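You operate a simulated robot arm through the tools that you are given. There is no shell and no other tool. Be economical: measure what you need, move in short steps, check, and stop when the job is done.

You run a simulated two-armed robot. Do the job below in one go: nothing can be reset, and whatever is moved stays where it is left.

Task
Pick up the paper cone from the top of the collector cabinet with one hand, pass it to the other hand and put it on the ledge of the collector cabinet.
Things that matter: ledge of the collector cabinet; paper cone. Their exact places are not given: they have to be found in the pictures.

Only the result counts: the job must be done as asked and must still hold three seconds after the hand-in. Knocking over, shifting, dropping, spilling or breaking anything else fails it.

Robot
Two 7-joint arms with two-finger grippers on one trunk, on a base that drives. Base frame: it is fixed to the floor where the robot stands at the start and does not move with it; the origin is under the middle of the robot, x ahead of it, y to its left, z up; the surface under the hand at the start is at about z = 0.86. Readings come in m, degrees, newtons and seconds.
The left shoulder is at the start at [0.06, 0.123, 0.945], the right one opposite. With the tool pointing down near the work surface each hand reaches from about 0.36 to 0.8 m from the robot's upright axis, wherever it stands, measured 20 degrees to its own side. Places, roughly: ledge of the collector cabinet (68x15 cm) [1.04, -0.28, 0.82]. Payload 1.47 kg a hand.
The TCP of each hand is the grasp point between the finger pads, 0.016 m short of the fingertips. In the tool frame z runs along the fingers and y along their closing line. The gripper opens to 0.087 m. The gripper's body begins 0.055 m behind the TCP.
Orientation is that of the tool frame in the base frame, as a unit quaternion [x, y, z, w]. With the fingers straight down and closing along the base's y, the tool's x points along the base's -x, its y along +y and its z along -z.

Tools
- The arms move only by the tool jog_arm. It takes "left_plan", "right_plan" or both (then of equal length, played together; a hand with none holds still); each is a list of rows, each an object of numbers (a shift or turn left out is 0, a gripper value left out holds the last): "fingers": the gripper command, from -1 (shut) to 1 (fully open), values between in proportion; "dx", "dy", "dz": the shift along the tool's x, y, z in units of 20 mm (1.0 is 20 mm); "ax", "ay", "az": the turn, a rotation vector about the tool's x, y, z in units of 5 degrees (1.0 is 5 degrees). In form: [{"fingers": .., "dx": .., "dy": .., "dz": .., "ax": .., "ay": .., "az": ..}, ...]. A call has 1 to 20 rows; each row shifts and turns the commanded pose from where the row before left it, along the tool's axes as they then stand. A call with a number of a shift or a turn outside -1 to 1 is refused whole. Rows are played at 5 a second. More than 0.05 m and 8.6 degrees between two rows, or a gripper value outside its range, and nothing of the call is played. A pose out of reach is approached as far as the arm can. The call stops where the force on the tool passes 40 N (or 10 N more than at its start, if that is more) or the arm is blocked; 0.2 s more then pass. The fingers move at their own pace (about 0.153 m/s each) and stop on an object; they squeeze with about 28 N. The grip force told is the motor's: it shows also when the fingers shut on nothing. Time passes only in rows, and 0.2 s behind the last, so rows that do not move let the fingers close. It gives the time, the measured TCP pose, the force on the tool (base axes), the opening and the grip force at its end, in the units of the frame above (readings bear some noise), with the torque about the TCP (base axes, N m) and any sound that the robot's microphone picked up.
- Cameras (640 x 400 px; columns grow to the right, rows downward): "scene" is now at [0.0919, -0.0288, 1.5237]; the picture's right is [-0.30, -0.95, 0.00], its down [-0.66, 0.21, -0.73] and it looks along [0.69, -0.22, -0.69] (base axes); focal length 248 px, centre (320, 200). "left" rides on the left gripper at [0.073, -0.012, -0.09] in its tool frame; the picture's right is [0.16, 0.99, 0.00], its down [-0.72, 0.12, -0.68] and it looks along [-0.67, 0.11, 0.73] (tool axes); focal length 247 px, centre (320, 200). "right" rides on the right gripper at [0.073, 0.012, -0.09] in its tool frame; the picture's right is [-0.16, 0.99, 0.00], its down [-0.72, -0.12, -0.68] and it looks along [-0.67, -0.11, 0.73] (tool axes); focal length 247 px, centre (320, 200).
- grab_frame(camera): a new picture of that camera. No time passes.
- move_column(by): slides the trunk up (or, below 0, down) by that many m; the arms and the scene camera ride with it, the base frame stays. It gives what a move gives, with no picture.
- drive_base(legs): drives the robot by 1 to 6 legs, each [ahead, left, turn to the left] in m, m and degrees, along the robot's own axes; the way and the turn of a leg run together, so that a leg with both is an arc; at most 1.5 m and 180 degrees a leg. The arms and the cameras ride along, it lands a little off, and it stops where it bumps. It gives what a move gives.
- head_to(pan, tilt): turns the head with the scene camera to pan (to the left, within 120 degrees either way) and tilt (down, from -29 to 69), counted from straight ahead of the robot. It gives what a move gives.
- pixel_to_xyz(camera, pixels): for up to 12 pixels [column, row] of the newest picture of that camera ("zoom" is the newest enlarged one), the place [x, y, z] in the base frame of the surface seen there, good to about 0.002 m, but the place of the scene camera against the robot may be out by one fixed shift of up to 0.025 m in any direction. No time passes.
- enlarge(camera, box): a new picture of the part [left, top, right, bottom] of that camera's present view, enlarged. No time passes.
- hand_in(): hands the job in; it is judged then, once.

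Go step by step. Measure first, check grasps and placings, and put right what went wrong. The budget is 80 turns and 58 pictures, counting those below and the enlarged ones. Unless the task says otherwise, let go and move clear before handing in, and close with one line.

The tools are called by a JSON object that holds its "method" and its "body". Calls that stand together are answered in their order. jog_arm: Moves the arms, as the interface text tells. Its arguments: {"type":"object","properties":{"left_plan":{"type":"array"},"right_plan":{"type":"array"}},"required":[]} The other tools are called the same way: move_column (by) slides the trunk up or down; drive_base (legs) drives the base; head_to (pan, tilt) turns the head that bears the scene camera; grab_frame (camera) takes a picture; pixel_to_xyz (camera, pixels) gives the place of the surface under pixels of a picture; enlarge (camera, box) takes an enlarged picture of a part of a camera's view; hand_in () hands the job in.

At the start:

```text
time_s: 0.0
left_tool_pos: [0.5149, 0.0386, 1.0829]
left_ee_rot: [-0.001, 1.0, 0.0, 0.001]
left_contact_force: [0.5, -1.0, 0.3]
left_wrist_torque: [-0.02, 0.0, 0.02]
left_gripper_width: 0.0871
left_finger_force: 0.0
right_tool_pos: [0.466, -0.4511, 1.0868]
right_ee_rot: [0.0, 1.0, 0.0, 0.0]
right_contact_force: [0.0, 1.4, 0.0]
right_wrist_torque: [-0.03, 0.01, -0.01]
right_gripper_width: 0.0872
right_finger_force: 0.0
trunk travel left (down, up): [-0.1, 0.13]
robot x, y, heading: [-0.001, -0.0033, -0.1]
head pan, tilt: [-17.4, 43.4]
```

scene: 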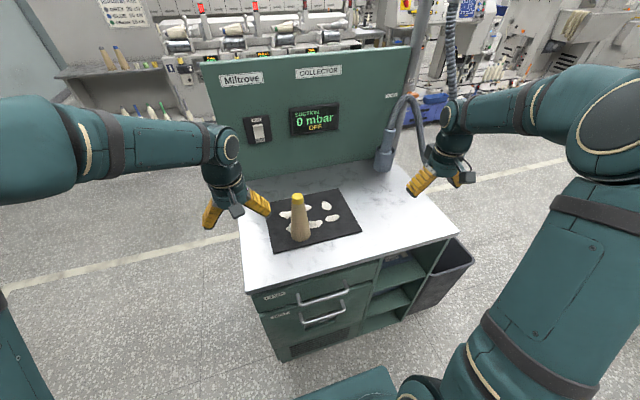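
right: 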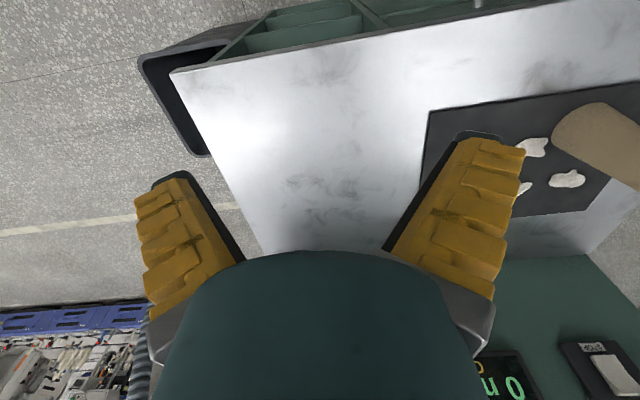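
left: 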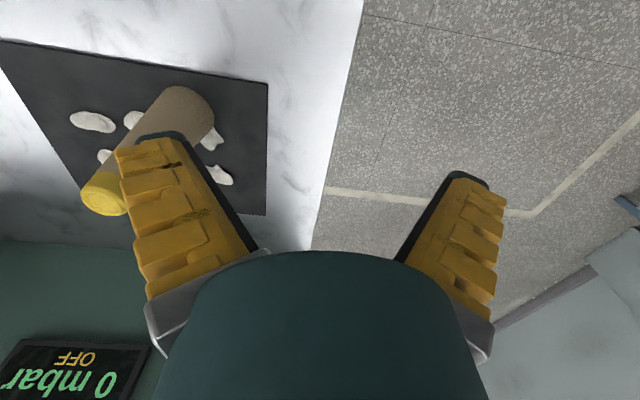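

The cone stands on a dark mat at about (299,218) in the scene, and the panel with the display rises behind the cabinet top. The ledge isn't visible yet, so I'll measure the cabinet, the cone and the panel.

{"method": "pixel_to_xyz", "body": {"camera": "scene", "pixels": [[298, 196], [299, 218], [300, 238], [250, 292], [457, 235], [240, 195], [395, 165], [210, 62], [415, 45], [320, 150], [350, 215], [270, 225]]}}

{"method": "enlarge", "body": {"camera": "scene", "box": [200, 30, 480, 205]}}

```text
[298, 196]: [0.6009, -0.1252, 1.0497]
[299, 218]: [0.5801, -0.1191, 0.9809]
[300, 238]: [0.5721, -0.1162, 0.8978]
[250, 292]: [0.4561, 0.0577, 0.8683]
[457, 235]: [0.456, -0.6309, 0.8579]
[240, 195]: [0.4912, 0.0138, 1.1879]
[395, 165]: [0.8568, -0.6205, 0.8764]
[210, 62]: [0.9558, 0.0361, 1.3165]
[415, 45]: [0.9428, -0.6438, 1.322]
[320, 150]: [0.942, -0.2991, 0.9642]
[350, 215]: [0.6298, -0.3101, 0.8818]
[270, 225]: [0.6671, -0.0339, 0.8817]
```

```text
2.29 times, centred on (340, 118) of scene
```

zoom: 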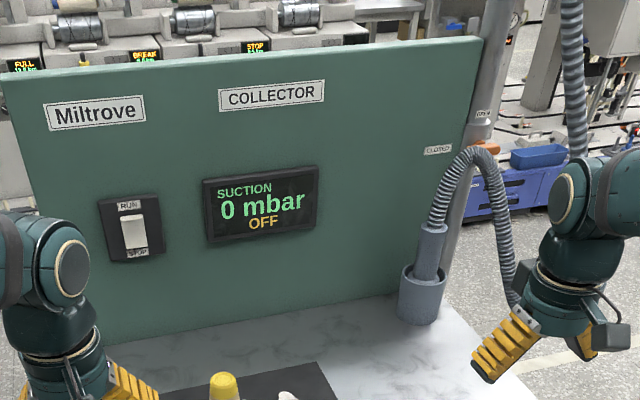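

The panel stands at x≈0.94 and its top is at z≈1.32, so the ledge must be behind it. I'll measure the cone accurately through the wrist cameras.

{"method": "pixel_to_xyz", "body": {"camera": "left", "pixels": [[103, 196], [88, 180], [122, 195], [130, 160], [165, 125], [190, 100], [148, 110], [210, 120], [240, 110], [300, 120], [50, 120]]}}

{"method": "enlarge", "body": {"camera": "left", "box": [40, 60, 280, 210]}}

{"method": "enlarge", "body": {"camera": "scene", "box": [240, 170, 380, 260]}}

```text
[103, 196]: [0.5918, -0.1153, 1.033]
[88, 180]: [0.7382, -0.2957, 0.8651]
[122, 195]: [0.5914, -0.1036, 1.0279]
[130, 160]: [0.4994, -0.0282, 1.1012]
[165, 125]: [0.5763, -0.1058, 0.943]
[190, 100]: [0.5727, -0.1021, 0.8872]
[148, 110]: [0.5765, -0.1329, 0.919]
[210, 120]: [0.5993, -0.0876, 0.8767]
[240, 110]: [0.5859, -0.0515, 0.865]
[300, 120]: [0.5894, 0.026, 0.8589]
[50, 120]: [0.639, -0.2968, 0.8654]
```

```text
2.67 times, centred on (160, 135) of left
```

zoom: 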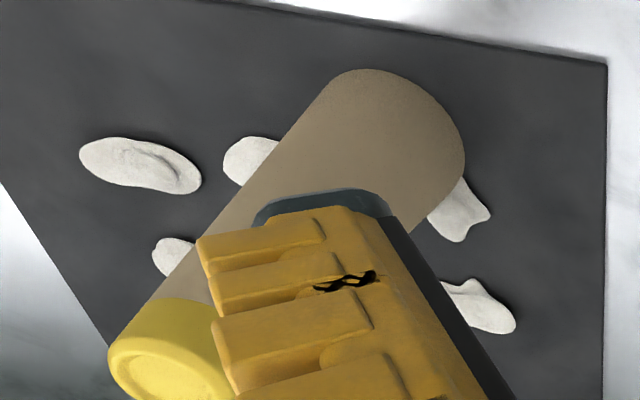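

```text
4.44 times, centred on (310, 215) of scene
```

zoom: 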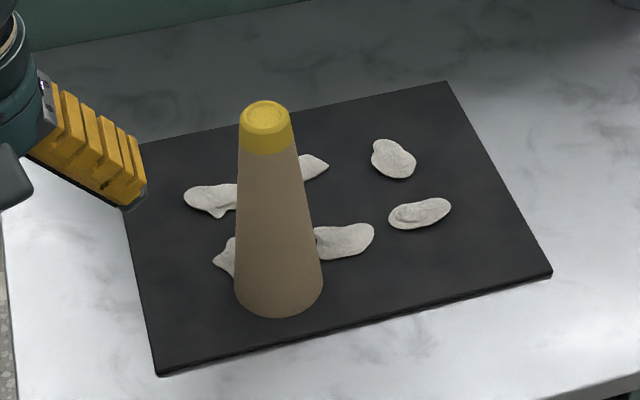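

The wrist camera puts the mat at z≈0.865 and the cone's axis at about (0.593, -0.121). The cone is about 0.17 m tall, roughly 6 cm across at the base and 3.3 cm at the top. I'll tilt the right hand 60° forward for a low side grasp and move the left hand aside.

{"method": "jog_arm", "body": {"right_plan": [{"ay": -1, "fingers": 1}, {"ay": -1}, {"ay": -1}, {"ay": -1}, {"ay": -1}, {"ay": -1}, {"ay": -1}, {"ay": -1}, {"ay": -1}, {"ay": -1}, {"ay": -1}, {"ay": -1}], "left_plan": [{"dy": 1, "fingers": 1}, {"dy": 1}, {"dy": 1}, {"dy": 1}, {}, {}, {}, {}, {}, {}, {}, {}]}}

```text
time_s: 2.6
left_tool_pos: [0.5165, 0.1195, 1.0837]
left_ee_rot: [0.0, 1.0, 0.0, 0.0]
left_contact_force: [0.1, 0.9, 0.1]
left_wrist_torque: [-0.01, -0.04, 0.02]
left_gripper_width: 0.0869
left_finger_force: 0.1
right_tool_pos: [0.4655, -0.4511, 1.0869]
right_ee_rot: [0.001, 0.866, 0.0, 0.5]
right_contact_force: [-0.3, 0.9, 0.3]
right_wrist_torque: [0.02, 0.04, 0.01]
right_gripper_width: 0.087
right_finger_force: 0.0
trunk travel left (down, up): [-0.1, 0.13]
robot x, y, heading: [0.0007, -0.0025, -0.3]
head pan, tilt: [-17.4, 43.4]
```

The tilt is as planned. Next I'll move the right hand to a point about 0.12 m short of the cone along the approach line.

{"method": "jog_arm", "body": {"right_plan": [{"dy": 0.97, "dx": 0.188, "dz": 0.1}, {"dy": 0.97, "dx": 0.188, "dz": 0.1}, {"dy": 0.97, "dx": 0.188, "dz": 0.1}, {"dy": 0.97, "dx": 0.188, "dz": 0.1}, {"dy": 0.97, "dx": 0.188, "dz": 0.1}, {"dy": 0.97, "dx": 0.188, "dz": 0.1}, {"dy": 0.97, "dx": 0.188, "dz": 0.1}, {"dy": 0.97, "dx": 0.188, "dz": 0.1}, {"dy": 0.97, "dx": 0.188, "dz": 0.1}, {"dy": 0.97, "dx": 0.188, "dz": 0.1}, {"dy": 0.97, "dx": 0.188, "dz": 0.1}, {"dy": 0.97, "dx": 0.188, "dz": 0.1}, {"dy": 0.97, "dx": 0.188, "dz": 0.1}, {"dy": 0.97, "dx": 0.188, "dz": 0.1}, {"dy": 0.97, "dx": 0.188, "dz": 0.1}, {"dy": 0.97, "dx": 0.188, "dz": 0.1}, {"dy": 0.97, "dx": 0.188, "dz": 0.1}]}}

{"method": "grab_frame", "body": {"camera": "right"}}

{"method": "grab_frame", "body": {"camera": "scene"}}

```text
time_s: 6.2
left_tool_pos: [0.5159, 0.1199, 1.0837]
left_ee_rot: [0.0, 1.0, 0.001, 0.0]
left_contact_force: [-1.2, 0.0, 0.1]
left_wrist_torque: [0.0, 0.0, -0.02]
left_gripper_width: 0.087
left_finger_force: 0.1
right_tool_pos: [0.4982, -0.1463, 1.0131]
right_ee_rot: [0.001, 0.866, 0.0, 0.5]
right_contact_force: [-0.2, 0.1, -0.2]
right_wrist_torque: [0.01, -0.03, -0.01]
right_gripper_width: 0.0869
right_finger_force: 0.1
right hand out of reach, approached as far as the arm can: row 5, 6, 9, 10, 11, 12, 13, 15
trunk travel left (down, up): [-0.1, 0.13]
robot x, y, heading: [0.0006, -0.0022, 0.2]
head pan, tilt: [-17.4, 43.4]
```

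```text
51 pictures are left
```

right: 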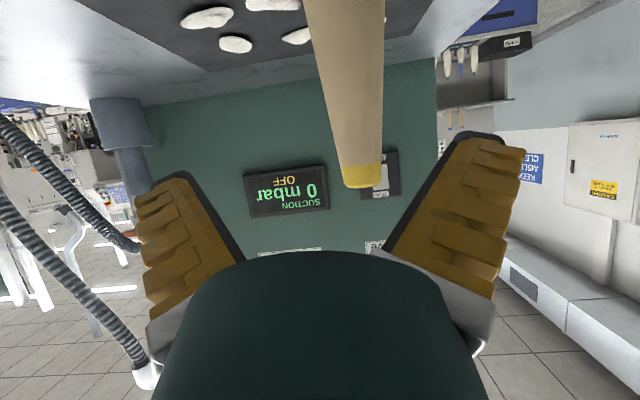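

```text
50 pictures are left
```

scene: 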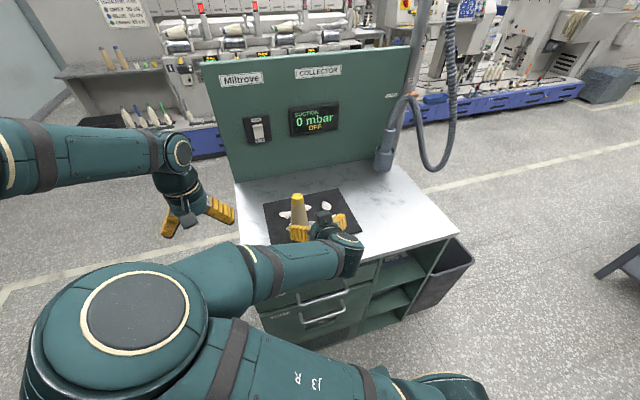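

The right hand is near its inner reach limit and measures y=-0.146 where I asked for -0.121. The cone shows at (345,80) in the right picture. I'll measure it there and back the base off 0.12 m to give the arm room.

{"method": "pixel_to_xyz", "body": {"camera": "right", "pixels": [[361, 180], [362, 150], [353, 100], [345, 50], [340, 10], [320, 50], [372, 50], [310, 10], [370, 10]]}}

{"method": "drive_base", "body": {"legs": [[-0.12, 0, 0]]}}

```text
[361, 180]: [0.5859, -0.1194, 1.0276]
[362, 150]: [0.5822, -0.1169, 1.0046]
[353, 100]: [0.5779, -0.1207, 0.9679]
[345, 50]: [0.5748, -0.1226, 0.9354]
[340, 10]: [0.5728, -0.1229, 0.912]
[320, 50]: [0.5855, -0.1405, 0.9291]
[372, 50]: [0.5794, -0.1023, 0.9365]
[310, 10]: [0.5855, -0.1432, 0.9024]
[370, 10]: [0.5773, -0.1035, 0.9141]
```

```text
time_s: 7.4
left_tool_pos: [0.3954, 0.1217, 1.0828]
left_ee_rot: [-0.001, 1.0, 0.0, 0.001]
left_contact_force: [-0.4, 0.0, 0.4]
left_wrist_torque: [0.0, -0.03, -0.01]
left_gripper_width: 0.087
left_finger_force: 0.0
right_tool_pos: [0.3776, -0.1451, 1.0147]
right_ee_rot: [-0.001, 0.866, 0.001, 0.5]
right_contact_force: [-0.5, -0.4, -0.7]
right_wrist_torque: [0.0, 0.02, -0.01]
right_gripper_width: 0.087
right_finger_force: 0.0
trunk travel left (down, up): [-0.1, 0.13]
robot x, y, heading: [-0.1175, 0.001, 0.1]
head pan, tilt: [-17.4, 43.4]
```

The cone's axis is at (0.599, -0.121). I'll bring the right hand to 0.10 m short of it along the approach line.

{"method": "jog_arm", "body": {"right_plan": [{"dx": -0.336, "dz": 0.907, "dy": 0.171}, {"dx": -0.336, "dz": 0.907, "dy": 0.171}, {"dx": -0.336, "dz": 0.907, "dy": 0.171}, {"dx": -0.336, "dz": 0.907, "dy": 0.171}, {"dx": -0.336, "dz": 0.907, "dy": 0.171}, {"dx": -0.336, "dz": 0.907, "dy": 0.171}, {"dx": -0.336, "dz": 0.907, "dy": 0.171}, {}]}}

```text
time_s: 9.2
left_tool_pos: [0.3957, 0.1212, 1.0836]
left_ee_rot: [-0.001, 1.0, 0.0, 0.0]
left_contact_force: [0.6, 0.0, -0.3]
left_wrist_torque: [0.01, -0.02, 0.0]
left_gripper_width: 0.087
left_finger_force: 0.1
right_tool_pos: [0.513, -0.1207, 0.9915]
right_ee_rot: [-0.001, 0.866, 0.001, 0.5]
right_contact_force: [-1.0, -0.2, 0.1]
right_wrist_torque: [0.0, -0.01, 0.03]
right_gripper_width: 0.0871
right_finger_force: 0.1
trunk travel left (down, up): [-0.1, 0.13]
robot x, y, heading: [-0.1207, -0.0019, 0.2]
head pan, tilt: [-17.4, 43.4]
```

The right hand is exactly on the pre-approach point. Now I'll advance 0.10 m along the tool axis, which should centre the pads on the cone, and then check with a picture before closing.

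{"method": "jog_arm", "body": {"right_plan": [{"dz": 0.83}, {"dz": 0.83}, {"dz": 0.83}, {"dz": 0.83}, {"dz": 0.83}, {"dz": 0.83}, {}]}}

{"method": "grab_frame", "body": {"camera": "right"}}

{"method": "enlarge", "body": {"camera": "scene", "box": [240, 140, 440, 265]}}

```text
time_s: 10.8
left_tool_pos: [0.3963, 0.1214, 1.0842]
left_ee_rot: [-0.001, 1.0, 0.0, 0.0]
left_contact_force: [-0.5, -0.5, 0.3]
left_wrist_torque: [0.04, -0.01, -0.01]
left_gripper_width: 0.087
left_finger_force: 0.0
right_tool_pos: [0.5993, -0.1203, 0.9406]
right_ee_rot: [0.0, 0.866, 0.0, 0.5]
right_contact_force: [-0.5, -0.5, 0.8]
right_wrist_torque: [-0.02, 0.01, 0.01]
right_gripper_width: 0.0871
right_finger_force: 0.0
trunk travel left (down, up): [-0.1, 0.13]
robot x, y, heading: [-0.1208, -0.0034, 0.1]
head pan, tilt: [-17.4, 43.4]
```

```text
49 pictures are left
```

right: 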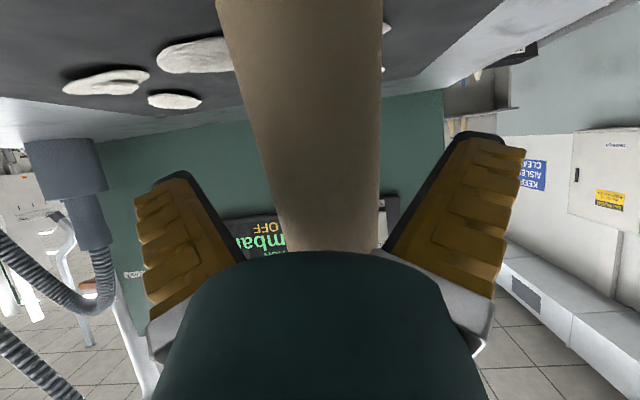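

```text
3.20 times, centred on (340, 202) of scene
```

zoom: 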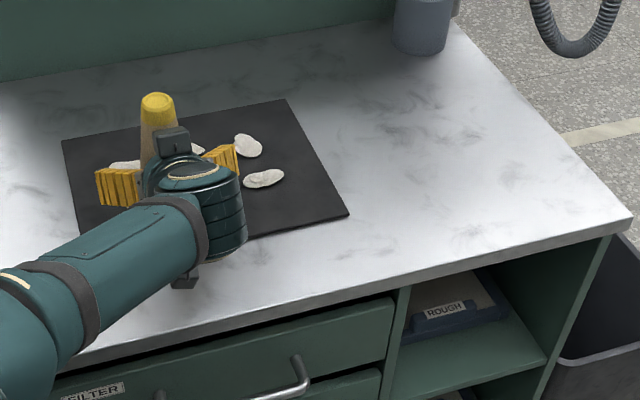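

The fingers straddle the cone evenly. I'll close on it and lift straight up 4 cm.

{"method": "jog_arm", "body": {"right_plan": [{"fingers": -1}, {}, {}, {}, {"dx": -0.433, "dz": -0.25}, {"dx": -0.433, "dz": -0.25}, {"dx": -0.433, "dz": -0.25}, {"dx": -0.433, "dz": -0.25}]}}

{"method": "grab_frame", "body": {"camera": "right"}}

{"method": "enlarge", "body": {"camera": "scene", "box": [240, 140, 440, 265]}}

```text
time_s: 12.6
left_tool_pos: [0.3966, 0.1223, 1.0824]
left_ee_rot: [0.0, 1.0, 0.0, 0.0]
left_contact_force: [0.0, 0.7, -0.8]
left_wrist_torque: [0.01, -0.03, 0.0]
left_gripper_width: 0.0867
left_finger_force: 0.1
right_tool_pos: [0.5987, -0.1215, 0.9807]
right_ee_rot: [-0.001, 0.866, 0.001, 0.5]
right_contact_force: [0.3, -0.4, -0.4]
right_wrist_torque: [0.0, -0.04, 0.01]
right_gripper_width: 0.0461
right_finger_force: 27.5
trunk travel left (down, up): [-0.1, 0.13]
robot x, y, heading: [-0.1249, 0.0025, 0.1]
head pan, tilt: [-17.4, 43.4]
```

```text
47 pictures are left
```

right: 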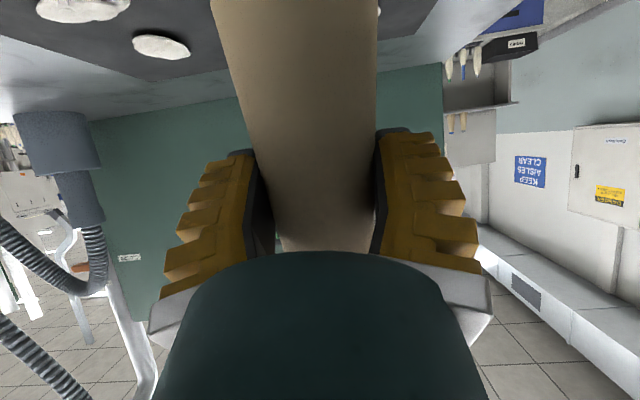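

```text
3.20 times, centred on (340, 202) of scene
```

zoom: 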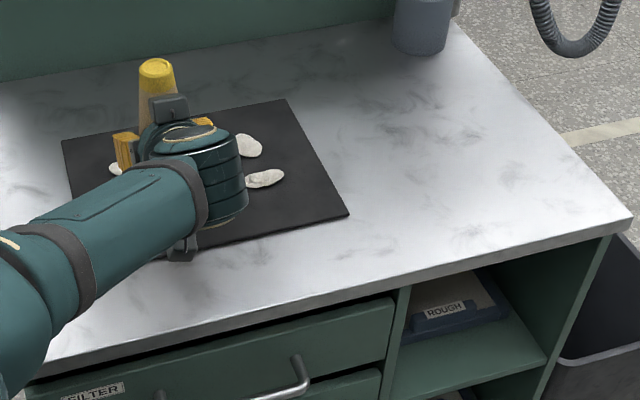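

The grip holds at 46 mm and 27 N, and the cone is off the mat with nothing else disturbed. The block on top of the right wrist (zoom 168,108) may get in the left hand's way. I'll measure it and raise the right hand while drawing it back.

{"method": "pixel_to_xyz", "body": {"camera": "zoom", "pixels": [[157, 68], [170, 100], [160, 110], [180, 112], [195, 145], [190, 175], [122, 140], [180, 235]]}}

{"method": "jog_arm", "body": {"right_plan": [{"dx": -0.6, "dz": -0.8}, {"dx": -0.6, "dz": -0.8}, {"dx": -0.6, "dz": -0.8}, {"dx": -0.6, "dz": -0.8}, {"dx": -0.6, "dz": -0.8}, {"dx": -0.6, "dz": -0.8}, {}]}}

{"method": "head_to", "body": {"pan": -10, "tilt": 35}}

{"method": "grab_frame", "body": {"camera": "scene"}}

```text
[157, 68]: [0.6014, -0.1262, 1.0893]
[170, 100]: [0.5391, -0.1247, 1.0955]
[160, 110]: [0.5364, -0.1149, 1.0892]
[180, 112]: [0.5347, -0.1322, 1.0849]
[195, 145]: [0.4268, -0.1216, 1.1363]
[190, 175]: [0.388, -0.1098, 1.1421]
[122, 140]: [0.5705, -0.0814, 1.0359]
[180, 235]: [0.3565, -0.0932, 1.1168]
```

```text
time_s: 14.2
left_tool_pos: [0.3964, 0.1209, 1.0827]
left_ee_rot: [-0.001, 1.0, 0.0, 0.0]
left_contact_force: [0.0, 0.7, -0.5]
left_wrist_torque: [-0.01, 0.01, 0.02]
left_gripper_width: 0.0868
left_finger_force: 0.0
right_tool_pos: [0.5521, -0.1212, 1.0907]
right_ee_rot: [-0.001, 0.867, 0.001, 0.499]
right_contact_force: [-0.2, -0.9, 0.0]
right_wrist_torque: [0.0, 0.0, 0.01]
right_gripper_width: 0.0459
right_finger_force: 28.0
trunk travel left (down, up): [-0.1, 0.13]
robot x, y, heading: [-0.1175, 0.0004, 0.1]
head pan, tilt: [-17.4, 43.4]
```

```text
time_s: 14.9
left_tool_pos: [0.3953, 0.1227, 1.0819]
left_ee_rot: [0.0, 1.0, 0.0, 0.0]
left_contact_force: [-0.3, 0.0, -0.5]
left_wrist_torque: [-0.06, 0.02, -0.04]
left_gripper_width: 0.0873
left_finger_force: 0.1
right_tool_pos: [0.5508, -0.12, 1.0903]
right_ee_rot: [-0.001, 0.866, 0.001, 0.5]
right_contact_force: [-0.2, -0.3, 0.1]
right_wrist_torque: [-0.03, -0.03, -0.04]
right_gripper_width: 0.0458
right_finger_force: 28.1
trunk travel left (down, up): [-0.1, 0.13]
robot x, y, heading: [-0.1223, 0.0015, 0.2]
head pan, tilt: [-10.0, 35.0]
```

```text
45 pictures are left
```

scene: 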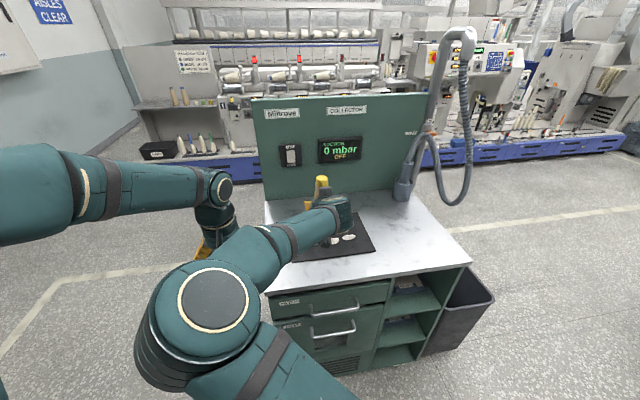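

The wrist block sits about 6 cm behind and 10 cm above the right TCP, so a straight-down grasp on the top of the cone clears it. I'll raise the left hand and bring it over the cone.

{"method": "jog_arm", "body": {"left_plan": [{"dz": -1}, {"dz": -1}, {"dz": -1}, {"dz": -1}, {"dz": -1}, {"dz": -1}, {"dz": -1}, {"dz": -1}, {"dz": -1}, {"dz": -0.4}]}}

{"method": "jog_arm", "body": {"left_plan": [{"dx": -0.6, "dy": -0.93}, {"dx": -0.6, "dy": -0.93}, {"dx": -0.6, "dy": -0.93}, {"dx": -0.6, "dy": -0.93}, {"dx": -0.6, "dy": -0.93}, {"dx": -0.6, "dy": -0.93}, {"dx": -0.6, "dy": -0.93}, {"dx": -0.6, "dy": -0.93}, {"dx": -0.6, "dy": -0.93}, {"dx": -0.6, "dy": -0.93}, {"dx": -0.6, "dy": -0.93}, {"dx": -0.6, "dy": -0.93}, {"dx": -0.6, "dy": -0.93}, {}]}}

{"method": "grab_frame", "body": {"camera": "left"}}

{"method": "grab_frame", "body": {"camera": "scene"}}

```text
time_s: 17.1
left_tool_pos: [0.3972, 0.1198, 1.2728]
left_ee_rot: [-0.001, 1.0, 0.0, 0.0]
left_contact_force: [-0.7, -0.6, 0.3]
left_wrist_torque: [0.01, -0.03, -0.02]
left_gripper_width: 0.0871
left_finger_force: 0.1
right_tool_pos: [0.5501, -0.1206, 1.0904]
right_ee_rot: [0.0, 0.866, 0.0, 0.5]
right_contact_force: [0.0, -0.1, -0.4]
right_wrist_torque: [-0.03, -0.02, -0.03]
right_gripper_width: 0.0459
right_finger_force: 27.8
trunk travel left (down, up): [-0.1, 0.13]
robot x, y, heading: [-0.1208, 0.0022, -0.1]
head pan, tilt: [-10.0, 35.0]
```

```text
time_s: 19.1
left_tool_pos: [0.4765, 0.047, 1.3836]
left_ee_rot: [-0.052, 0.993, -0.055, 0.086]
left_contact_force: [1.1, 0.2, 0.5]
left_wrist_torque: [0.04, -0.03, 0.01]
left_gripper_width: 0.0871
left_finger_force: 0.0
left hand out of reach, approached as far as the arm can: row 9
right_tool_pos: [0.5521, -0.1552, 1.0744]
right_ee_rot: [0.022, 0.871, -0.018, 0.49]
right_contact_force: [0.5, 0.6, 0.0]
right_wrist_torque: [0.02, 0.02, -0.02]
right_gripper_width: 0.0459
right_finger_force: 27.6
trunk travel left (down, up): [-0.1, 0.13]
robot x, y, heading: [-0.1192, 0.0011, 0.2]
head pan, tilt: [-10.0, 35.0]
stopped in row 9 (left hand): the arm was blocked; the commanded pose is now the measured one
```

```text
44 pictures are left
```

left: 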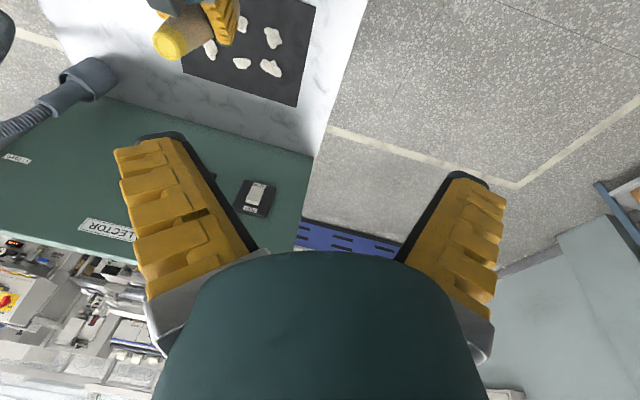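

```text
43 pictures are left
```

scene: 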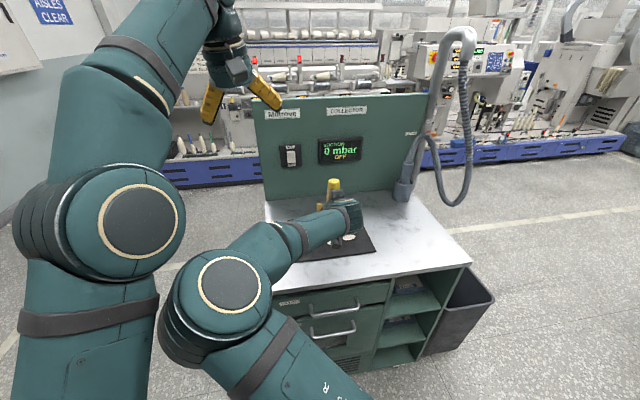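

The left arm was blocked at elbow level because the right arm is folded with its elbow inward. The cone is still held at 45.9 mm. I'll withdraw the left hand and square it up, then do the handover lower and farther out once I'm backed off the cabinet.

{"method": "jog_arm", "body": {"left_plan": [{"dx": 0.6, "dy": 0.93}, {"dx": 0.6, "dy": 0.93}, {"dx": 0.4, "dy": 0.93}, {"dx": 0, "dy": 0.93}, {"ax": -0.42, "ay": 0.66, "az": 0.4}, {"ax": -0.42, "ay": 0.66, "az": 0.4}, {"ax": -0.42, "ay": 0.66, "az": 0.4}, {}]}}

{"method": "drive_base", "body": {"legs": [[-0.4, 0, 0]]}}

{"method": "grab_frame", "body": {"camera": "scene"}}

```text
time_s: 20.9
left_tool_pos: [0.4383, 0.1151, 1.3701]
left_ee_rot: [0.001, 1.0, 0.002, -0.002]
left_contact_force: [-0.5, -0.4, 0.4]
left_wrist_torque: [-0.04, -0.02, -0.01]
left_gripper_width: 0.0871
left_finger_force: 0.0
right_tool_pos: [0.5541, -0.1556, 1.0759]
right_ee_rot: [0.022, 0.872, -0.017, 0.489]
right_contact_force: [-0.3, 1.0, -1.5]
right_wrist_torque: [-0.01, 0.0, 0.01]
right_gripper_width: 0.0462
right_finger_force: 28.0
trunk travel left (down, up): [-0.1, 0.13]
robot x, y, heading: [-0.1192, 0.0004, 0.2]
head pan, tilt: [-10.0, 35.0]
```

```text
time_s: 23.4
left_tool_pos: [0.0437, 0.1103, 1.3698]
left_ee_rot: [0.004, 1.0, 0.002, -0.001]
left_contact_force: [0.2, 0.3, 0.5]
left_wrist_torque: [-0.01, 0.03, -0.01]
left_gripper_width: 0.087
left_finger_force: 0.1
right_tool_pos: [0.1573, -0.1589, 1.0763]
right_ee_rot: [0.025, 0.871, -0.019, 0.49]
right_contact_force: [-0.2, 0.3, -0.4]
right_wrist_torque: [0.05, 0.01, -0.01]
right_gripper_width: 0.0459
right_finger_force: 27.8
trunk travel left (down, up): [-0.1, 0.13]
robot x, y, heading: [-0.5157, 0.0009, -0.2]
head pan, tilt: [-10.0, 35.0]
```

```text
42 pictures are left
```

scene: 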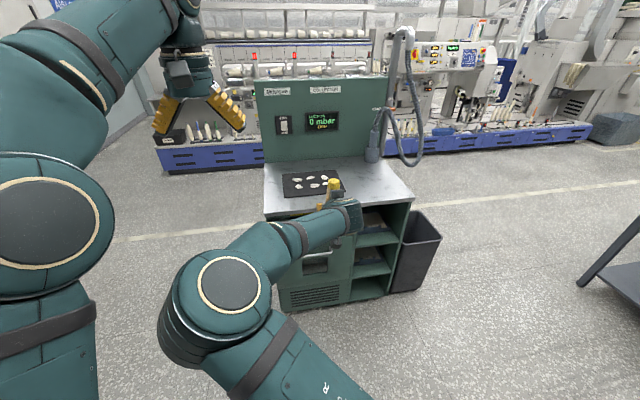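

There's clear floor around the robot now. I'll extend and lower the right hand while squaring it, and lower the left hand beside it.

{"method": "jog_arm", "body": {"right_plan": [{"dx": 0.37, "dz": 0.96, "dy": 0.17, "ax": -0.66, "ay": -0.25, "az": -0.28}, {"dx": 0.37, "dz": 0.96, "dy": 0.17}, {"dx": 0.37, "dz": 0.96, "dy": 0.17}, {"dx": 0.37, "dz": 0.96, "dy": 0.17}, {"dx": 0.37, "dz": 0.96, "dy": 0.17}, {"dx": 0.37, "dz": 0.96, "dy": 0.17}, {}, {}, {}, {}], "left_plan": [{}, {"dz": 1, "dy": 0.3}, {"dz": 1, "dy": 0.3}, {"dz": 1, "dy": 0.3}, {"dz": 1, "dy": 0.3}, {"dz": 1, "dy": 0.3}, {"dz": 1}, {"dz": 1}, {"dz": 1}, {}]}}

{"method": "grab_frame", "body": {"camera": "scene"}}

```text
time_s: 25.6
left_tool_pos: [0.0445, 0.1422, 1.2077]
left_ee_rot: [0.004, 1.0, 0.002, -0.002]
left_contact_force: [-1.1, 0.3, -0.2]
left_wrist_torque: [0.01, 0.01, 0.03]
left_gripper_width: 0.0869
left_finger_force: 0.0
right_tool_pos: [0.2348, -0.1404, 0.9804]
right_ee_rot: [-0.001, 0.866, 0.001, 0.5]
right_contact_force: [-1.6, 0.7, -0.3]
right_wrist_torque: [0.0, -0.01, -0.03]
right_gripper_width: 0.0458
right_finger_force: 27.9
trunk travel left (down, up): [-0.1, 0.13]
robot x, y, heading: [-0.511, -0.0013, 0.0]
head pan, tilt: [-10.0, 35.0]
```

```text
41 pictures are left
```

scene: 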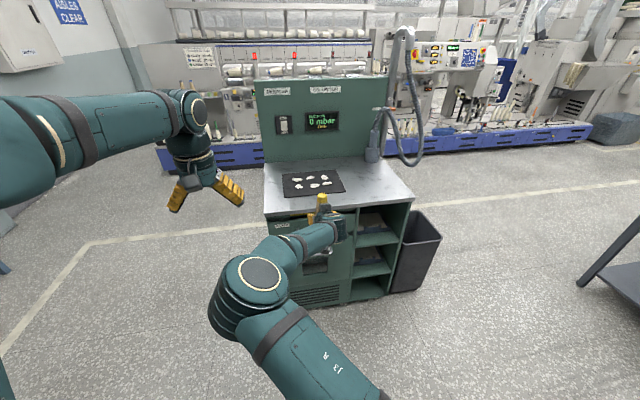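

The right elbow is now well out of the way. The left hand's reach limit means the cone should come a little nearer the centre, so I'll shift it to (0.185, -0.06) and bring the left hand forward at the side.

{"method": "jog_arm", "body": {"right_plan": [{"dx": 0.31, "dz": -0.54, "dy": 1}, {"dx": 0.31, "dz": -0.54, "dy": 1}, {"dx": 0.31, "dz": -0.54, "dy": 1}, {"dx": 0.31, "dz": -0.54, "dy": 1}, {}, {}, {}, {}, {}], "left_plan": [{"dx": -0.88}, {"dx": -0.88}, {"dx": -0.88}, {"dx": -0.88}, {"dx": -0.88}, {"dx": -0.88}, {"dx": -0.88}, {"dx": -0.88}, {}]}}

{"method": "jog_arm", "body": {"left_plan": [{"dy": -1, "dz": 0.3}, {"dy": -1, "dz": 0.3}, {"dy": -1, "dz": 0.3}, {"dy": -1, "dz": 0.3}, {"dy": -1, "dz": 0.3}, {"dy": -1, "dz": 0.3}, {"dy": -1, "dz": 0.3}, {"dy": -1, "dz": 0.3}, {"dy": -1, "dz": 0.3}, {"dy": -1, "dz": 0.3}, {}]}}

{"method": "grab_frame", "body": {"camera": "left"}}

{"method": "grab_frame", "body": {"camera": "scene"}}

```text
time_s: 27.8
left_tool_pos: [0.1795, 0.181, 1.2234]
left_ee_rot: [-0.027, 1.0, -0.003, 0.011]
left_contact_force: [0.6, 0.2, -0.1]
left_wrist_torque: [-0.02, -0.02, -0.02]
left_gripper_width: 0.0871
left_finger_force: 0.1
left hand out of reach, approached as far as the arm can: row 8
right_tool_pos: [0.1816, -0.0987, 0.9299]
right_ee_rot: [0.0, 0.882, -0.043, 0.47]
right_contact_force: [-0.1, 0.1, -1.0]
right_wrist_torque: [0.03, 0.0, 0.02]
right_gripper_width: 0.0457
right_finger_force: 27.7
trunk travel left (down, up): [-0.1, 0.13]
robot x, y, heading: [-0.5176, 0.0026, 0.0]
head pan, tilt: [-10.0, 35.0]
stopped in row 9 (left hand): the arm was blocked; the commanded pose is now the measured one
```

```text
time_s: 29.2
left_tool_pos: [0.1985, 0.164, 1.1784]
left_ee_rot: [-0.108, 0.994, -0.009, 0.004]
left_contact_force: [1.0, 0.1, -0.1]
left_wrist_torque: [0.01, -0.01, 0.02]
left_gripper_width: 0.0868
left_finger_force: 0.0
left hand out of reach, approached as far as the arm can: row 7
right_tool_pos: [0.1734, -0.132, 0.897]
right_ee_rot: [0.005, 0.892, -0.072, 0.447]
right_contact_force: [-0.3, 0.1, -0.1]
right_wrist_torque: [0.0, 0.01, 0.0]
right_gripper_width: 0.0457
right_finger_force: 28.1
trunk travel left (down, up): [-0.1, 0.13]
robot x, y, heading: [-0.5134, -0.0015, 0.0]
head pan, tilt: [-10.0, 35.0]
stopped in row 7 (left hand): the arm was blocked; the commanded pose is now the measured one
```

```text
40 pictures are left
```

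left: 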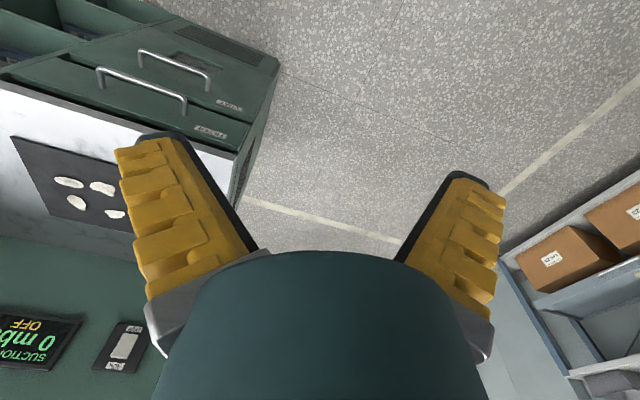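

```text
39 pictures are left
```

scene: 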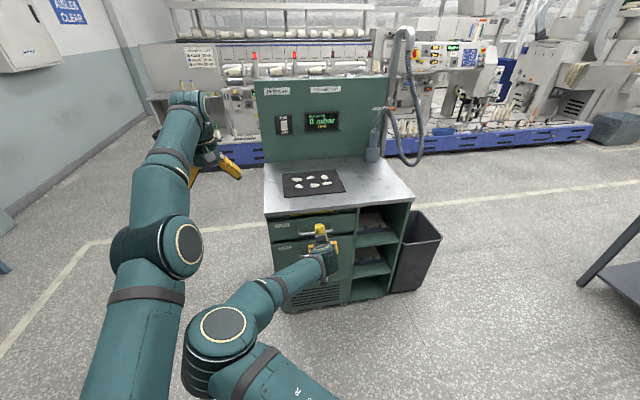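

The two elbows met again, but the cone is still firmly held. I'll pull the left hand back, then swing the right hand 60° about the vertical so that it reaches in from the right with its elbow outside.

{"method": "jog_arm", "body": {"left_plan": [{"dx": 0.7, "dy": 0.9}, {"dx": 0.7, "dy": 0.9}, {"dx": 0.7, "dy": 0.9}, {"dx": 1, "dy": 0.6}, {"dx": 1, "dy": 0.3}, {"dx": 1, "dy": 0.3}, {"dx": 1, "az": 0.82}, {"dx": 1, "az": 0.82}, {"az": 0.82}, {}]}}

{"method": "jog_arm", "body": {"right_plan": [{"ax": -0.75, "ay": -0.67, "az": 0.37}, {"ax": -0.75, "ay": -0.67, "az": 0.37}, {}, {"ax": -0.866, "az": -0.5}, {"ax": -0.866, "az": -0.5}, {"ax": -0.866, "az": -0.5}, {"ax": -0.866, "az": -0.5}, {"ax": -0.866, "az": -0.5}, {"ax": -0.866, "az": -0.5}, {"ax": -0.866, "az": -0.5}, {"ax": -0.866, "az": -0.5}, {"ax": -0.866, "az": -0.5}, {"ax": -0.866, "az": -0.5}, {"ax": -0.866, "az": -0.5}, {"ax": -0.866, "az": -0.5}, {}]}}

{"method": "grab_frame", "body": {"camera": "scene"}}

```text
time_s: 31.4
left_tool_pos: [0.0422, 0.209, 1.1764]
left_ee_rot: [0.002, 1.0, -0.008, 0.005]
left_contact_force: [0.2, 0.6, -1.2]
left_wrist_torque: [-0.03, 0.01, -0.02]
left_gripper_width: 0.0867
left_finger_force: 0.1
right_tool_pos: [0.1723, -0.1308, 0.8975]
right_ee_rot: [0.004, 0.892, -0.072, 0.447]
right_contact_force: [0.3, 0.7, -0.2]
right_wrist_torque: [0.01, 0.01, -0.01]
right_gripper_width: 0.0453
right_finger_force: 28.0
trunk travel left (down, up): [-0.1, 0.13]
robot x, y, heading: [-0.5155, 0.0027, 0.0]
head pan, tilt: [-10.0, 35.0]
```

```text
time_s: 34.8
left_tool_pos: [0.0426, 0.2107, 1.1764]
left_ee_rot: [0.0, 1.0, -0.007, 0.004]
left_contact_force: [0.4, 0.0, -0.4]
left_wrist_torque: [-0.01, 0.01, 0.02]
left_gripper_width: 0.0868
left_finger_force: 0.0
right_tool_pos: [0.1735, -0.1302, 0.896]
right_ee_rot: [-0.434, 0.749, 0.251, 0.433]
right_contact_force: [0.4, -0.3, -0.4]
right_wrist_torque: [0.0, -0.01, -0.01]
right_gripper_width: 0.0456
right_finger_force: 28.0
trunk travel left (down, up): [-0.1, 0.13]
robot x, y, heading: [-0.5139, -0.0008, -0.1]
head pan, tilt: [-10.0, 35.0]
```

```text
38 pictures are left
```

scene: 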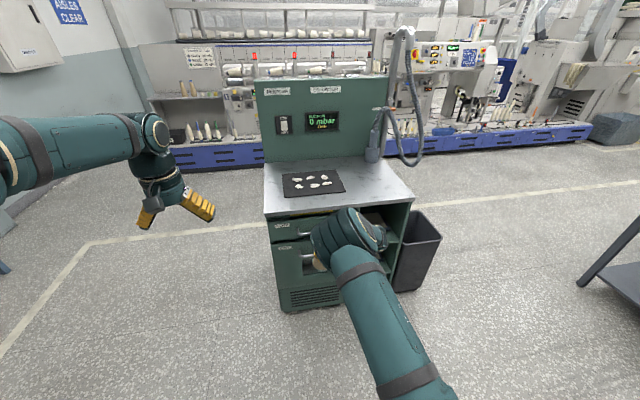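

The right elbow is now outside and the space in front is free. I'll move the cone to (0.11, 0, 0.98) and yaw the left hand 60° so that its fingers close across the right hand's approach line.

{"method": "jog_arm", "body": {"right_plan": [{"dx": -0.807, "dy": 0.853, "dz": 0.207}, {"dx": -0.807, "dy": 0.853, "dz": 0.207}, {"dx": -0.807, "dy": 0.853, "dz": 0.207}, {"dx": -0.807, "dy": 0.853, "dz": 0.207}, {"dx": -0.807, "dy": 0.853, "dz": 0.207}, {"dx": -0.807, "dy": 0.853, "dz": 0.207}, {"dx": -0.807, "dy": 0.853, "dz": 0.207}, {}, {}, {}, {}, {}, {}], "left_plan": [{"az": -1}, {"az": -1}, {"az": -1}, {"az": -1}, {"az": -1}, {"az": -1}, {"az": -1}, {"az": -1}, {"az": -1}, {"az": -1}, {"az": -1}, {"az": -1}, {}]}}

{"method": "grab_frame", "body": {"camera": "scene"}}

{"method": "grab_frame", "body": {"camera": "left"}}

```text
time_s: 37.6
left_tool_pos: [0.0413, 0.2096, 1.1758]
left_ee_rot: [-0.5, 0.866, -0.008, 0.0]
left_contact_force: [0.5, 0.5, 0.0]
left_wrist_torque: [0.02, -0.03, 0.0]
left_gripper_width: 0.0872
left_finger_force: 0.0
right_tool_pos: [0.1105, -0.0032, 0.9787]
right_ee_rot: [-0.434, 0.75, 0.251, 0.433]
right_contact_force: [0.0, -0.5, 0.6]
right_wrist_torque: [0.04, 0.0, -0.01]
right_gripper_width: 0.0
right_finger_force: 27.8
trunk travel left (down, up): [-0.1, 0.13]
robot x, y, heading: [-0.514, 0.0004, -0.1]
head pan, tilt: [-10.0, 35.0]
```

```text
37 pictures are left
```

scene: 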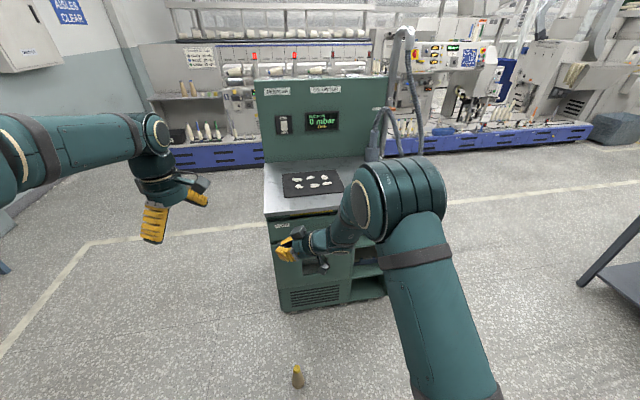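

```text
36 pictures are left
```

left: 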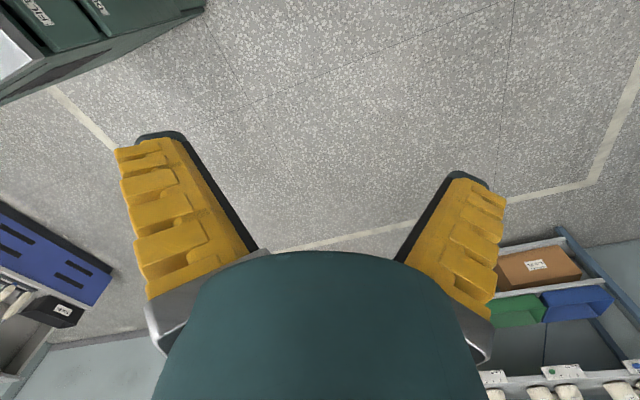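

The right gripper reads 0 mm, and the cone is on the floor at scene (297,375). It slipped out during that move. I'll look at it closely and measure where it lies.

{"method": "head_to", "body": {"pan": 0, "tilt": 60}}

{"method": "grab_frame", "body": {"camera": "scene"}}

```text
time_s: 38.5
left_tool_pos: [0.0425, 0.2099, 1.1757]
left_ee_rot: [-0.499, 0.866, -0.009, -0.001]
left_contact_force: [0.3, -1.1, 0.0]
left_wrist_torque: [0.0, -0.02, 0.02]
left_gripper_width: 0.087
left_finger_force: 0.1
right_tool_pos: [0.1097, -0.0017, 0.9789]
right_ee_rot: [-0.434, 0.749, 0.251, 0.433]
right_contact_force: [0.3, 0.0, -0.1]
right_wrist_torque: [0.01, 0.03, 0.02]
right_gripper_width: 0.0
right_finger_force: 28.1
trunk travel left (down, up): [-0.1, 0.13]
robot x, y, heading: [-0.5169, 0.0003, -0.2]
head pan, tilt: [0.0, 60.0]
```

```text
35 pictures are left
```

scene: 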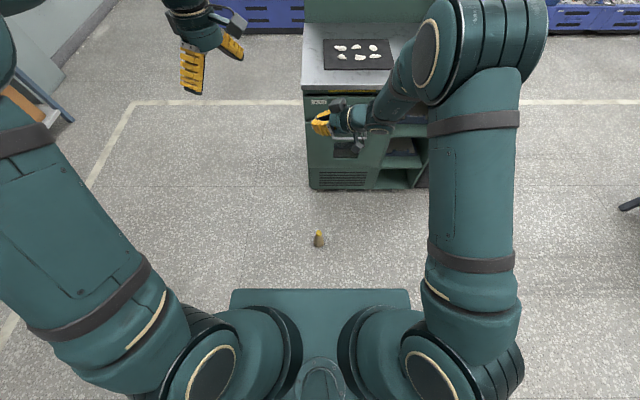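

{"method": "pixel_to_xyz", "body": {"camera": "scene", "pixels": [[319, 232], [318, 240], [318, 246], [300, 246], [340, 246], [318, 290], [400, 292], [318, 300], [240, 295], [320, 185]]}}

{"method": "enlarge", "body": {"camera": "scene", "box": [280, 210, 360, 260]}}

```text
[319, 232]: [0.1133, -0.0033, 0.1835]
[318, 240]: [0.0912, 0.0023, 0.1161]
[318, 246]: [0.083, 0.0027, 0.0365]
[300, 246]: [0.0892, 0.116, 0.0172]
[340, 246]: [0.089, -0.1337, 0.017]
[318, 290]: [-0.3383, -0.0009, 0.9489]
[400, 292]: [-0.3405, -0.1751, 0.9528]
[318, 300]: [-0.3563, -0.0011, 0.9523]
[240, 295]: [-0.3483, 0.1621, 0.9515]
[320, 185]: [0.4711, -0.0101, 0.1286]
```

```text
8.00 times, centred on (320, 235) of scene
```

zoom: 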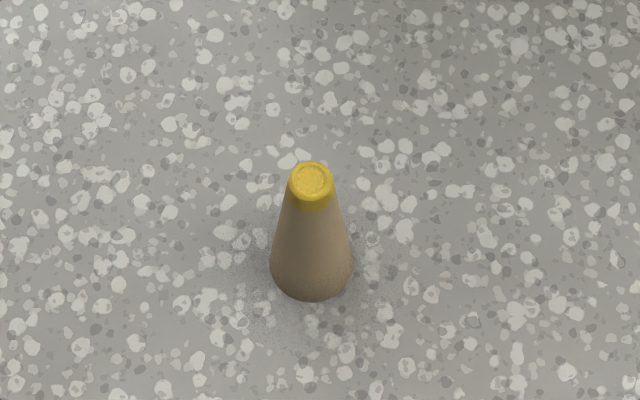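

Luckily the cone is standing upright on the floor near (0.11, 0.0), right below where the hand was. I'll pick it up from above with the right hand and then pass it to the left. First I'll bring the right tool back to pointing down.

{"method": "jog_arm", "body": {"right_plan": [{"ay": 1, "fingers": 1}, {"ay": 1}, {"ay": 1}, {"ay": 1}, {"ay": 1}, {"ay": 1}, {"ay": 1}, {"ay": 1}, {"ay": 1}, {"ay": 1}, {"ay": 1}, {"ay": 1}, {}], "left_plan": [{"dy": 0.5, "dz": -0.5}, {"dy": 0.5, "dz": -0.5}, {"dy": 0.5, "dz": -0.5}, {"dy": 0.5, "dz": -0.5}, {"az": 1}, {"az": 1}, {"az": 1}, {"az": 1}, {"az": 1}, {"az": 1}, {"az": 1}, {"az": 1}, {"az": 1}]}}

{"method": "jog_arm", "body": {"right_plan": [{"az": 1}, {"az": 1}, {"az": 1}, {"az": 1}, {"az": 1}, {"az": 1}, {"az": 1}, {"az": 1}, {"az": 1}, {"az": 1}, {"az": 1}, {"az": 1}, {}], "left_plan": [{"az": 1}, {"az": 1}, {"az": 1}, {"dy": 1}, {"dy": 1}, {"dy": 1}, {"dy": 1}, {}, {}, {}, {}, {}, {}]}}

{"method": "drive_base", "body": {"legs": [[0, 0.15, 0]]}}

{"method": "grab_frame", "body": {"camera": "scene"}}

```text
time_s: 41.3
left_tool_pos: [0.0059, 0.2301, 1.216]
left_ee_rot: [-0.13, 0.991, -0.009, 0.004]
left_contact_force: [0.3, -0.3, -0.5]
left_wrist_torque: [0.01, 0.01, 0.03]
left_gripper_width: 0.0872
left_finger_force: 0.0
right_tool_pos: [0.1101, -0.0021, 0.9802]
right_ee_rot: [-0.5, 0.866, 0.0, 0.0]
right_contact_force: [-0.8, -0.7, 0.2]
right_wrist_torque: [-0.02, -0.01, 0.01]
right_gripper_width: 0.087
right_finger_force: 0.0
trunk travel left (down, up): [-0.1, 0.13]
robot x, y, heading: [-0.5137, -0.0012, 0.0]
head pan, tilt: [0.0, 60.0]
```

```text
time_s: 44.1
left_tool_pos: [0.0073, 0.3101, 1.2155]
left_ee_rot: [0.0, 1.0, -0.008, 0.004]
left_contact_force: [0.0, -1.1, 0.4]
left_wrist_torque: [-0.02, -0.01, 0.0]
left_gripper_width: 0.0869
left_finger_force: 0.1
right_tool_pos: [0.1113, -0.0012, 0.9803]
right_ee_rot: [0.0, 1.0, 0.0, 0.0]
right_contact_force: [-0.2, 0.3, 0.9]
right_wrist_torque: [0.02, 0.01, 0.02]
right_gripper_width: 0.0873
right_finger_force: 0.1
trunk travel left (down, up): [-0.1, 0.13]
robot x, y, heading: [-0.5141, -0.0001, -0.1]
head pan, tilt: [0.0, 60.0]
```

```text
time_s: 46.1
left_tool_pos: [0.0083, 0.4588, 1.2141]
left_ee_rot: [0.0, 1.0, -0.007, 0.003]
left_contact_force: [-0.3, 1.2, -1.6]
left_wrist_torque: [-0.01, -0.02, -0.02]
left_gripper_width: 0.0867
left_finger_force: 0.1
right_tool_pos: [0.1113, 0.1478, 0.9803]
right_ee_rot: [0.0, 1.0, 0.0, 0.0]
right_contact_force: [0.6, 0.3, -0.4]
right_wrist_torque: [0.0, -0.02, 0.01]
right_gripper_width: 0.0869
right_finger_force: 0.0
trunk travel left (down, up): [-0.1, 0.13]
robot x, y, heading: [-0.5127, 0.1484, -0.1]
head pan, tilt: [0.0, 60.0]
```

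```text
33 pictures are left
```

scene: 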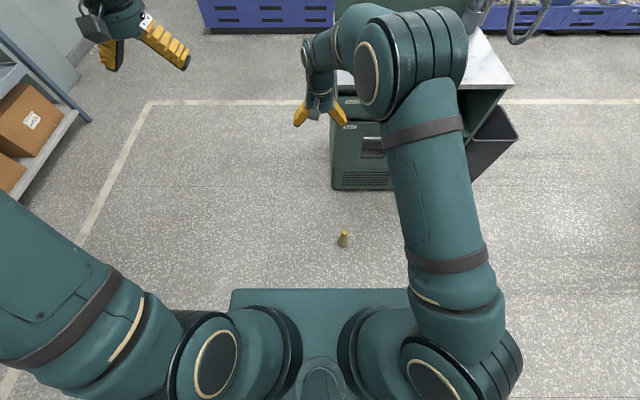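

The cone at (343,238) is clear of the base. I'll drive forward slightly, lower the trunk, and bring the right hand down towards the cone in stages.

{"method": "drive_base", "body": {"legs": [[0.07, 0, 0]]}}

{"method": "move_column", "body": {"by": -0.1}}

{"method": "jog_arm", "body": {"right_plan": [{"dx": 0.23, "dy": -0.5, "dz": 0.9}, {"dx": 0.23, "dy": -0.5, "dz": 0.9}, {"dx": 0.23, "dy": -0.5, "dz": 0.9}, {"dx": 0.23, "dy": -0.5, "dz": 0.9}, {"dx": 0.23, "dy": -0.5, "dz": 0.9}, {"dx": 0.23, "dy": -0.5, "dz": 0.9}, {"dx": 0.23, "dy": -0.5, "dz": 0.9}, {"dx": 0.23, "dy": -0.5, "dz": 0.9}, {"dx": 0.23, "dy": -0.5, "dz": 0.9}, {"dx": 0.23, "dy": -0.5, "dz": 0.9}, {"dx": 0.23, "dy": -0.5, "dz": 0.9}, {"dx": 0.23, "dy": -0.5, "dz": 0.9}, {"dx": 0.23, "dy": -0.5, "dz": 0.9}, {"dx": 0.23, "dy": -0.5, "dz": 0.9}, {"dx": 0.23, "dy": -0.5, "dz": 0.9}, {"dz": 0.9}, {}]}}

{"method": "grab_frame", "body": {"camera": "right"}}

```text
time_s: 47.1
left_tool_pos: [0.0793, 0.4592, 1.2138]
left_ee_rot: [0.002, 1.0, -0.008, 0.003]
left_contact_force: [0.3, -0.2, -0.3]
left_wrist_torque: [0.0, 0.01, 0.02]
left_gripper_width: 0.0869
left_finger_force: 0.1
right_tool_pos: [0.181, 0.1472, 0.9793]
right_ee_rot: [0.001, 1.0, 0.001, -0.002]
right_contact_force: [-0.6, 0.6, -0.1]
right_wrist_torque: [-0.01, 0.05, 0.01]
right_gripper_width: 0.087
right_finger_force: 0.1
trunk travel left (down, up): [-0.1, 0.13]
robot x, y, heading: [-0.4426, 0.1448, -0.1]
head pan, tilt: [0.0, 60.0]
```

```text
time_s: 48.4
left_tool_pos: [0.0774, 0.4584, 1.1155]
left_ee_rot: [0.001, 1.0, -0.008, 0.004]
left_contact_force: [0.7, 0.0, -0.1]
left_wrist_torque: [-0.03, 0.02, 0.01]
left_gripper_width: 0.0869
left_finger_force: 0.1
right_tool_pos: [0.1803, 0.1469, 0.8808]
right_ee_rot: [0.001, 1.0, 0.001, 0.0]
right_contact_force: [-0.5, -0.3, 0.1]
right_wrist_torque: [0.01, 0.0, 0.01]
right_gripper_width: 0.0871
right_finger_force: 0.0
trunk travel left (down, up): [0.0, 0.23]
robot x, y, heading: [-0.4444, 0.15, -0.5]
head pan, tilt: [0.0, 60.0]
```

```text
time_s: 52.0
left_tool_pos: [0.0783, 0.4575, 1.1152]
left_ee_rot: [0.002, 1.0, -0.008, 0.005]
left_contact_force: [0.1, 0.8, 0.6]
left_wrist_torque: [-0.03, 0.02, 0.01]
left_gripper_width: 0.0871
left_finger_force: 0.0
right_tool_pos: [0.1119, -0.0029, 0.5917]
right_ee_rot: [0.001, 1.0, 0.002, 0.0]
right_contact_force: [-0.2, 0.0, -0.3]
right_wrist_torque: [0.0, 0.02, 0.0]
right_gripper_width: 0.0871
right_finger_force: 0.0
trunk travel left (down, up): [0.0, 0.23]
robot x, y, heading: [-0.4418, 0.1458, -0.3]
head pan, tilt: [0.0, 60.0]
```

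```text
32 pictures are left
```

right: 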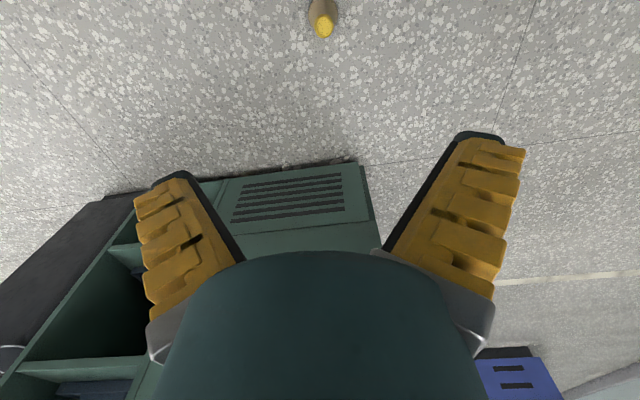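

{"method": "pixel_to_xyz", "body": {"camera": "right", "pixels": [[324, 27], [318, 10], [334, 27], [314, 27], [324, 35], [360, 40]]}}

{"method": "jog_arm", "body": {"right_plan": [{"dz": 1}, {"dz": 1}, {"dz": 1}, {"dz": 1}, {"dz": 1}, {"dz": 1}, {"dz": 1}, {"dz": 1}, {"dz": 1}, {"dz": 1}, {"dz": 1}, {"dz": 1}, {"dz": 1}, {"dz": 1}, {}]}}

{"method": "grab_frame", "body": {"camera": "right"}}

```text
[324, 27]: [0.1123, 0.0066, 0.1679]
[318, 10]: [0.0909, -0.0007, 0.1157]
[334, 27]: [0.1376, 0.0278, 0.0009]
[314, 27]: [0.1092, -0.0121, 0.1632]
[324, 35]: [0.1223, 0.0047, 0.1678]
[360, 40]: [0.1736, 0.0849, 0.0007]
```

```text
time_s: 55.2
left_tool_pos: [0.0786, 0.4588, 1.114]
left_ee_rot: [0.002, 1.0, -0.008, 0.005]
left_contact_force: [0.8, -0.3, 0.3]
left_wrist_torque: [-0.02, 0.0, 0.02]
left_gripper_width: 0.0869
left_finger_force: 0.0
right_tool_pos: [0.11, -0.0036, 0.3228]
right_ee_rot: [0.001, 1.0, 0.0, 0.0]
right_contact_force: [-0.3, 0.3, 0.7]
right_wrist_torque: [0.01, 0.0, 0.04]
right_gripper_width: 0.0869
right_finger_force: 0.0
right hand out of reach, approached as far as the arm can: row 14
trunk travel left (down, up): [0.0, 0.23]
robot x, y, heading: [-0.4421, 0.15, -0.3]
head pan, tilt: [0.0, 60.0]
```

```text
31 pictures are left
```

right: 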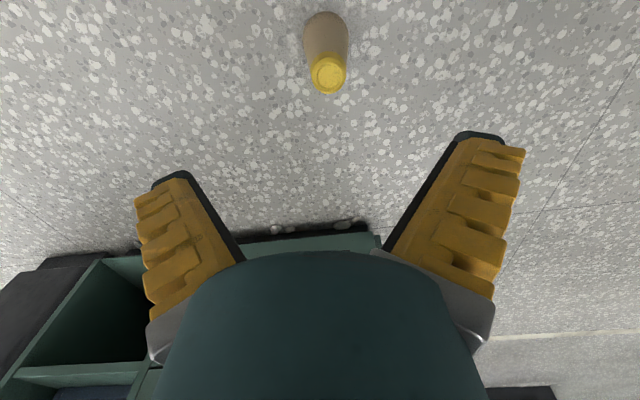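

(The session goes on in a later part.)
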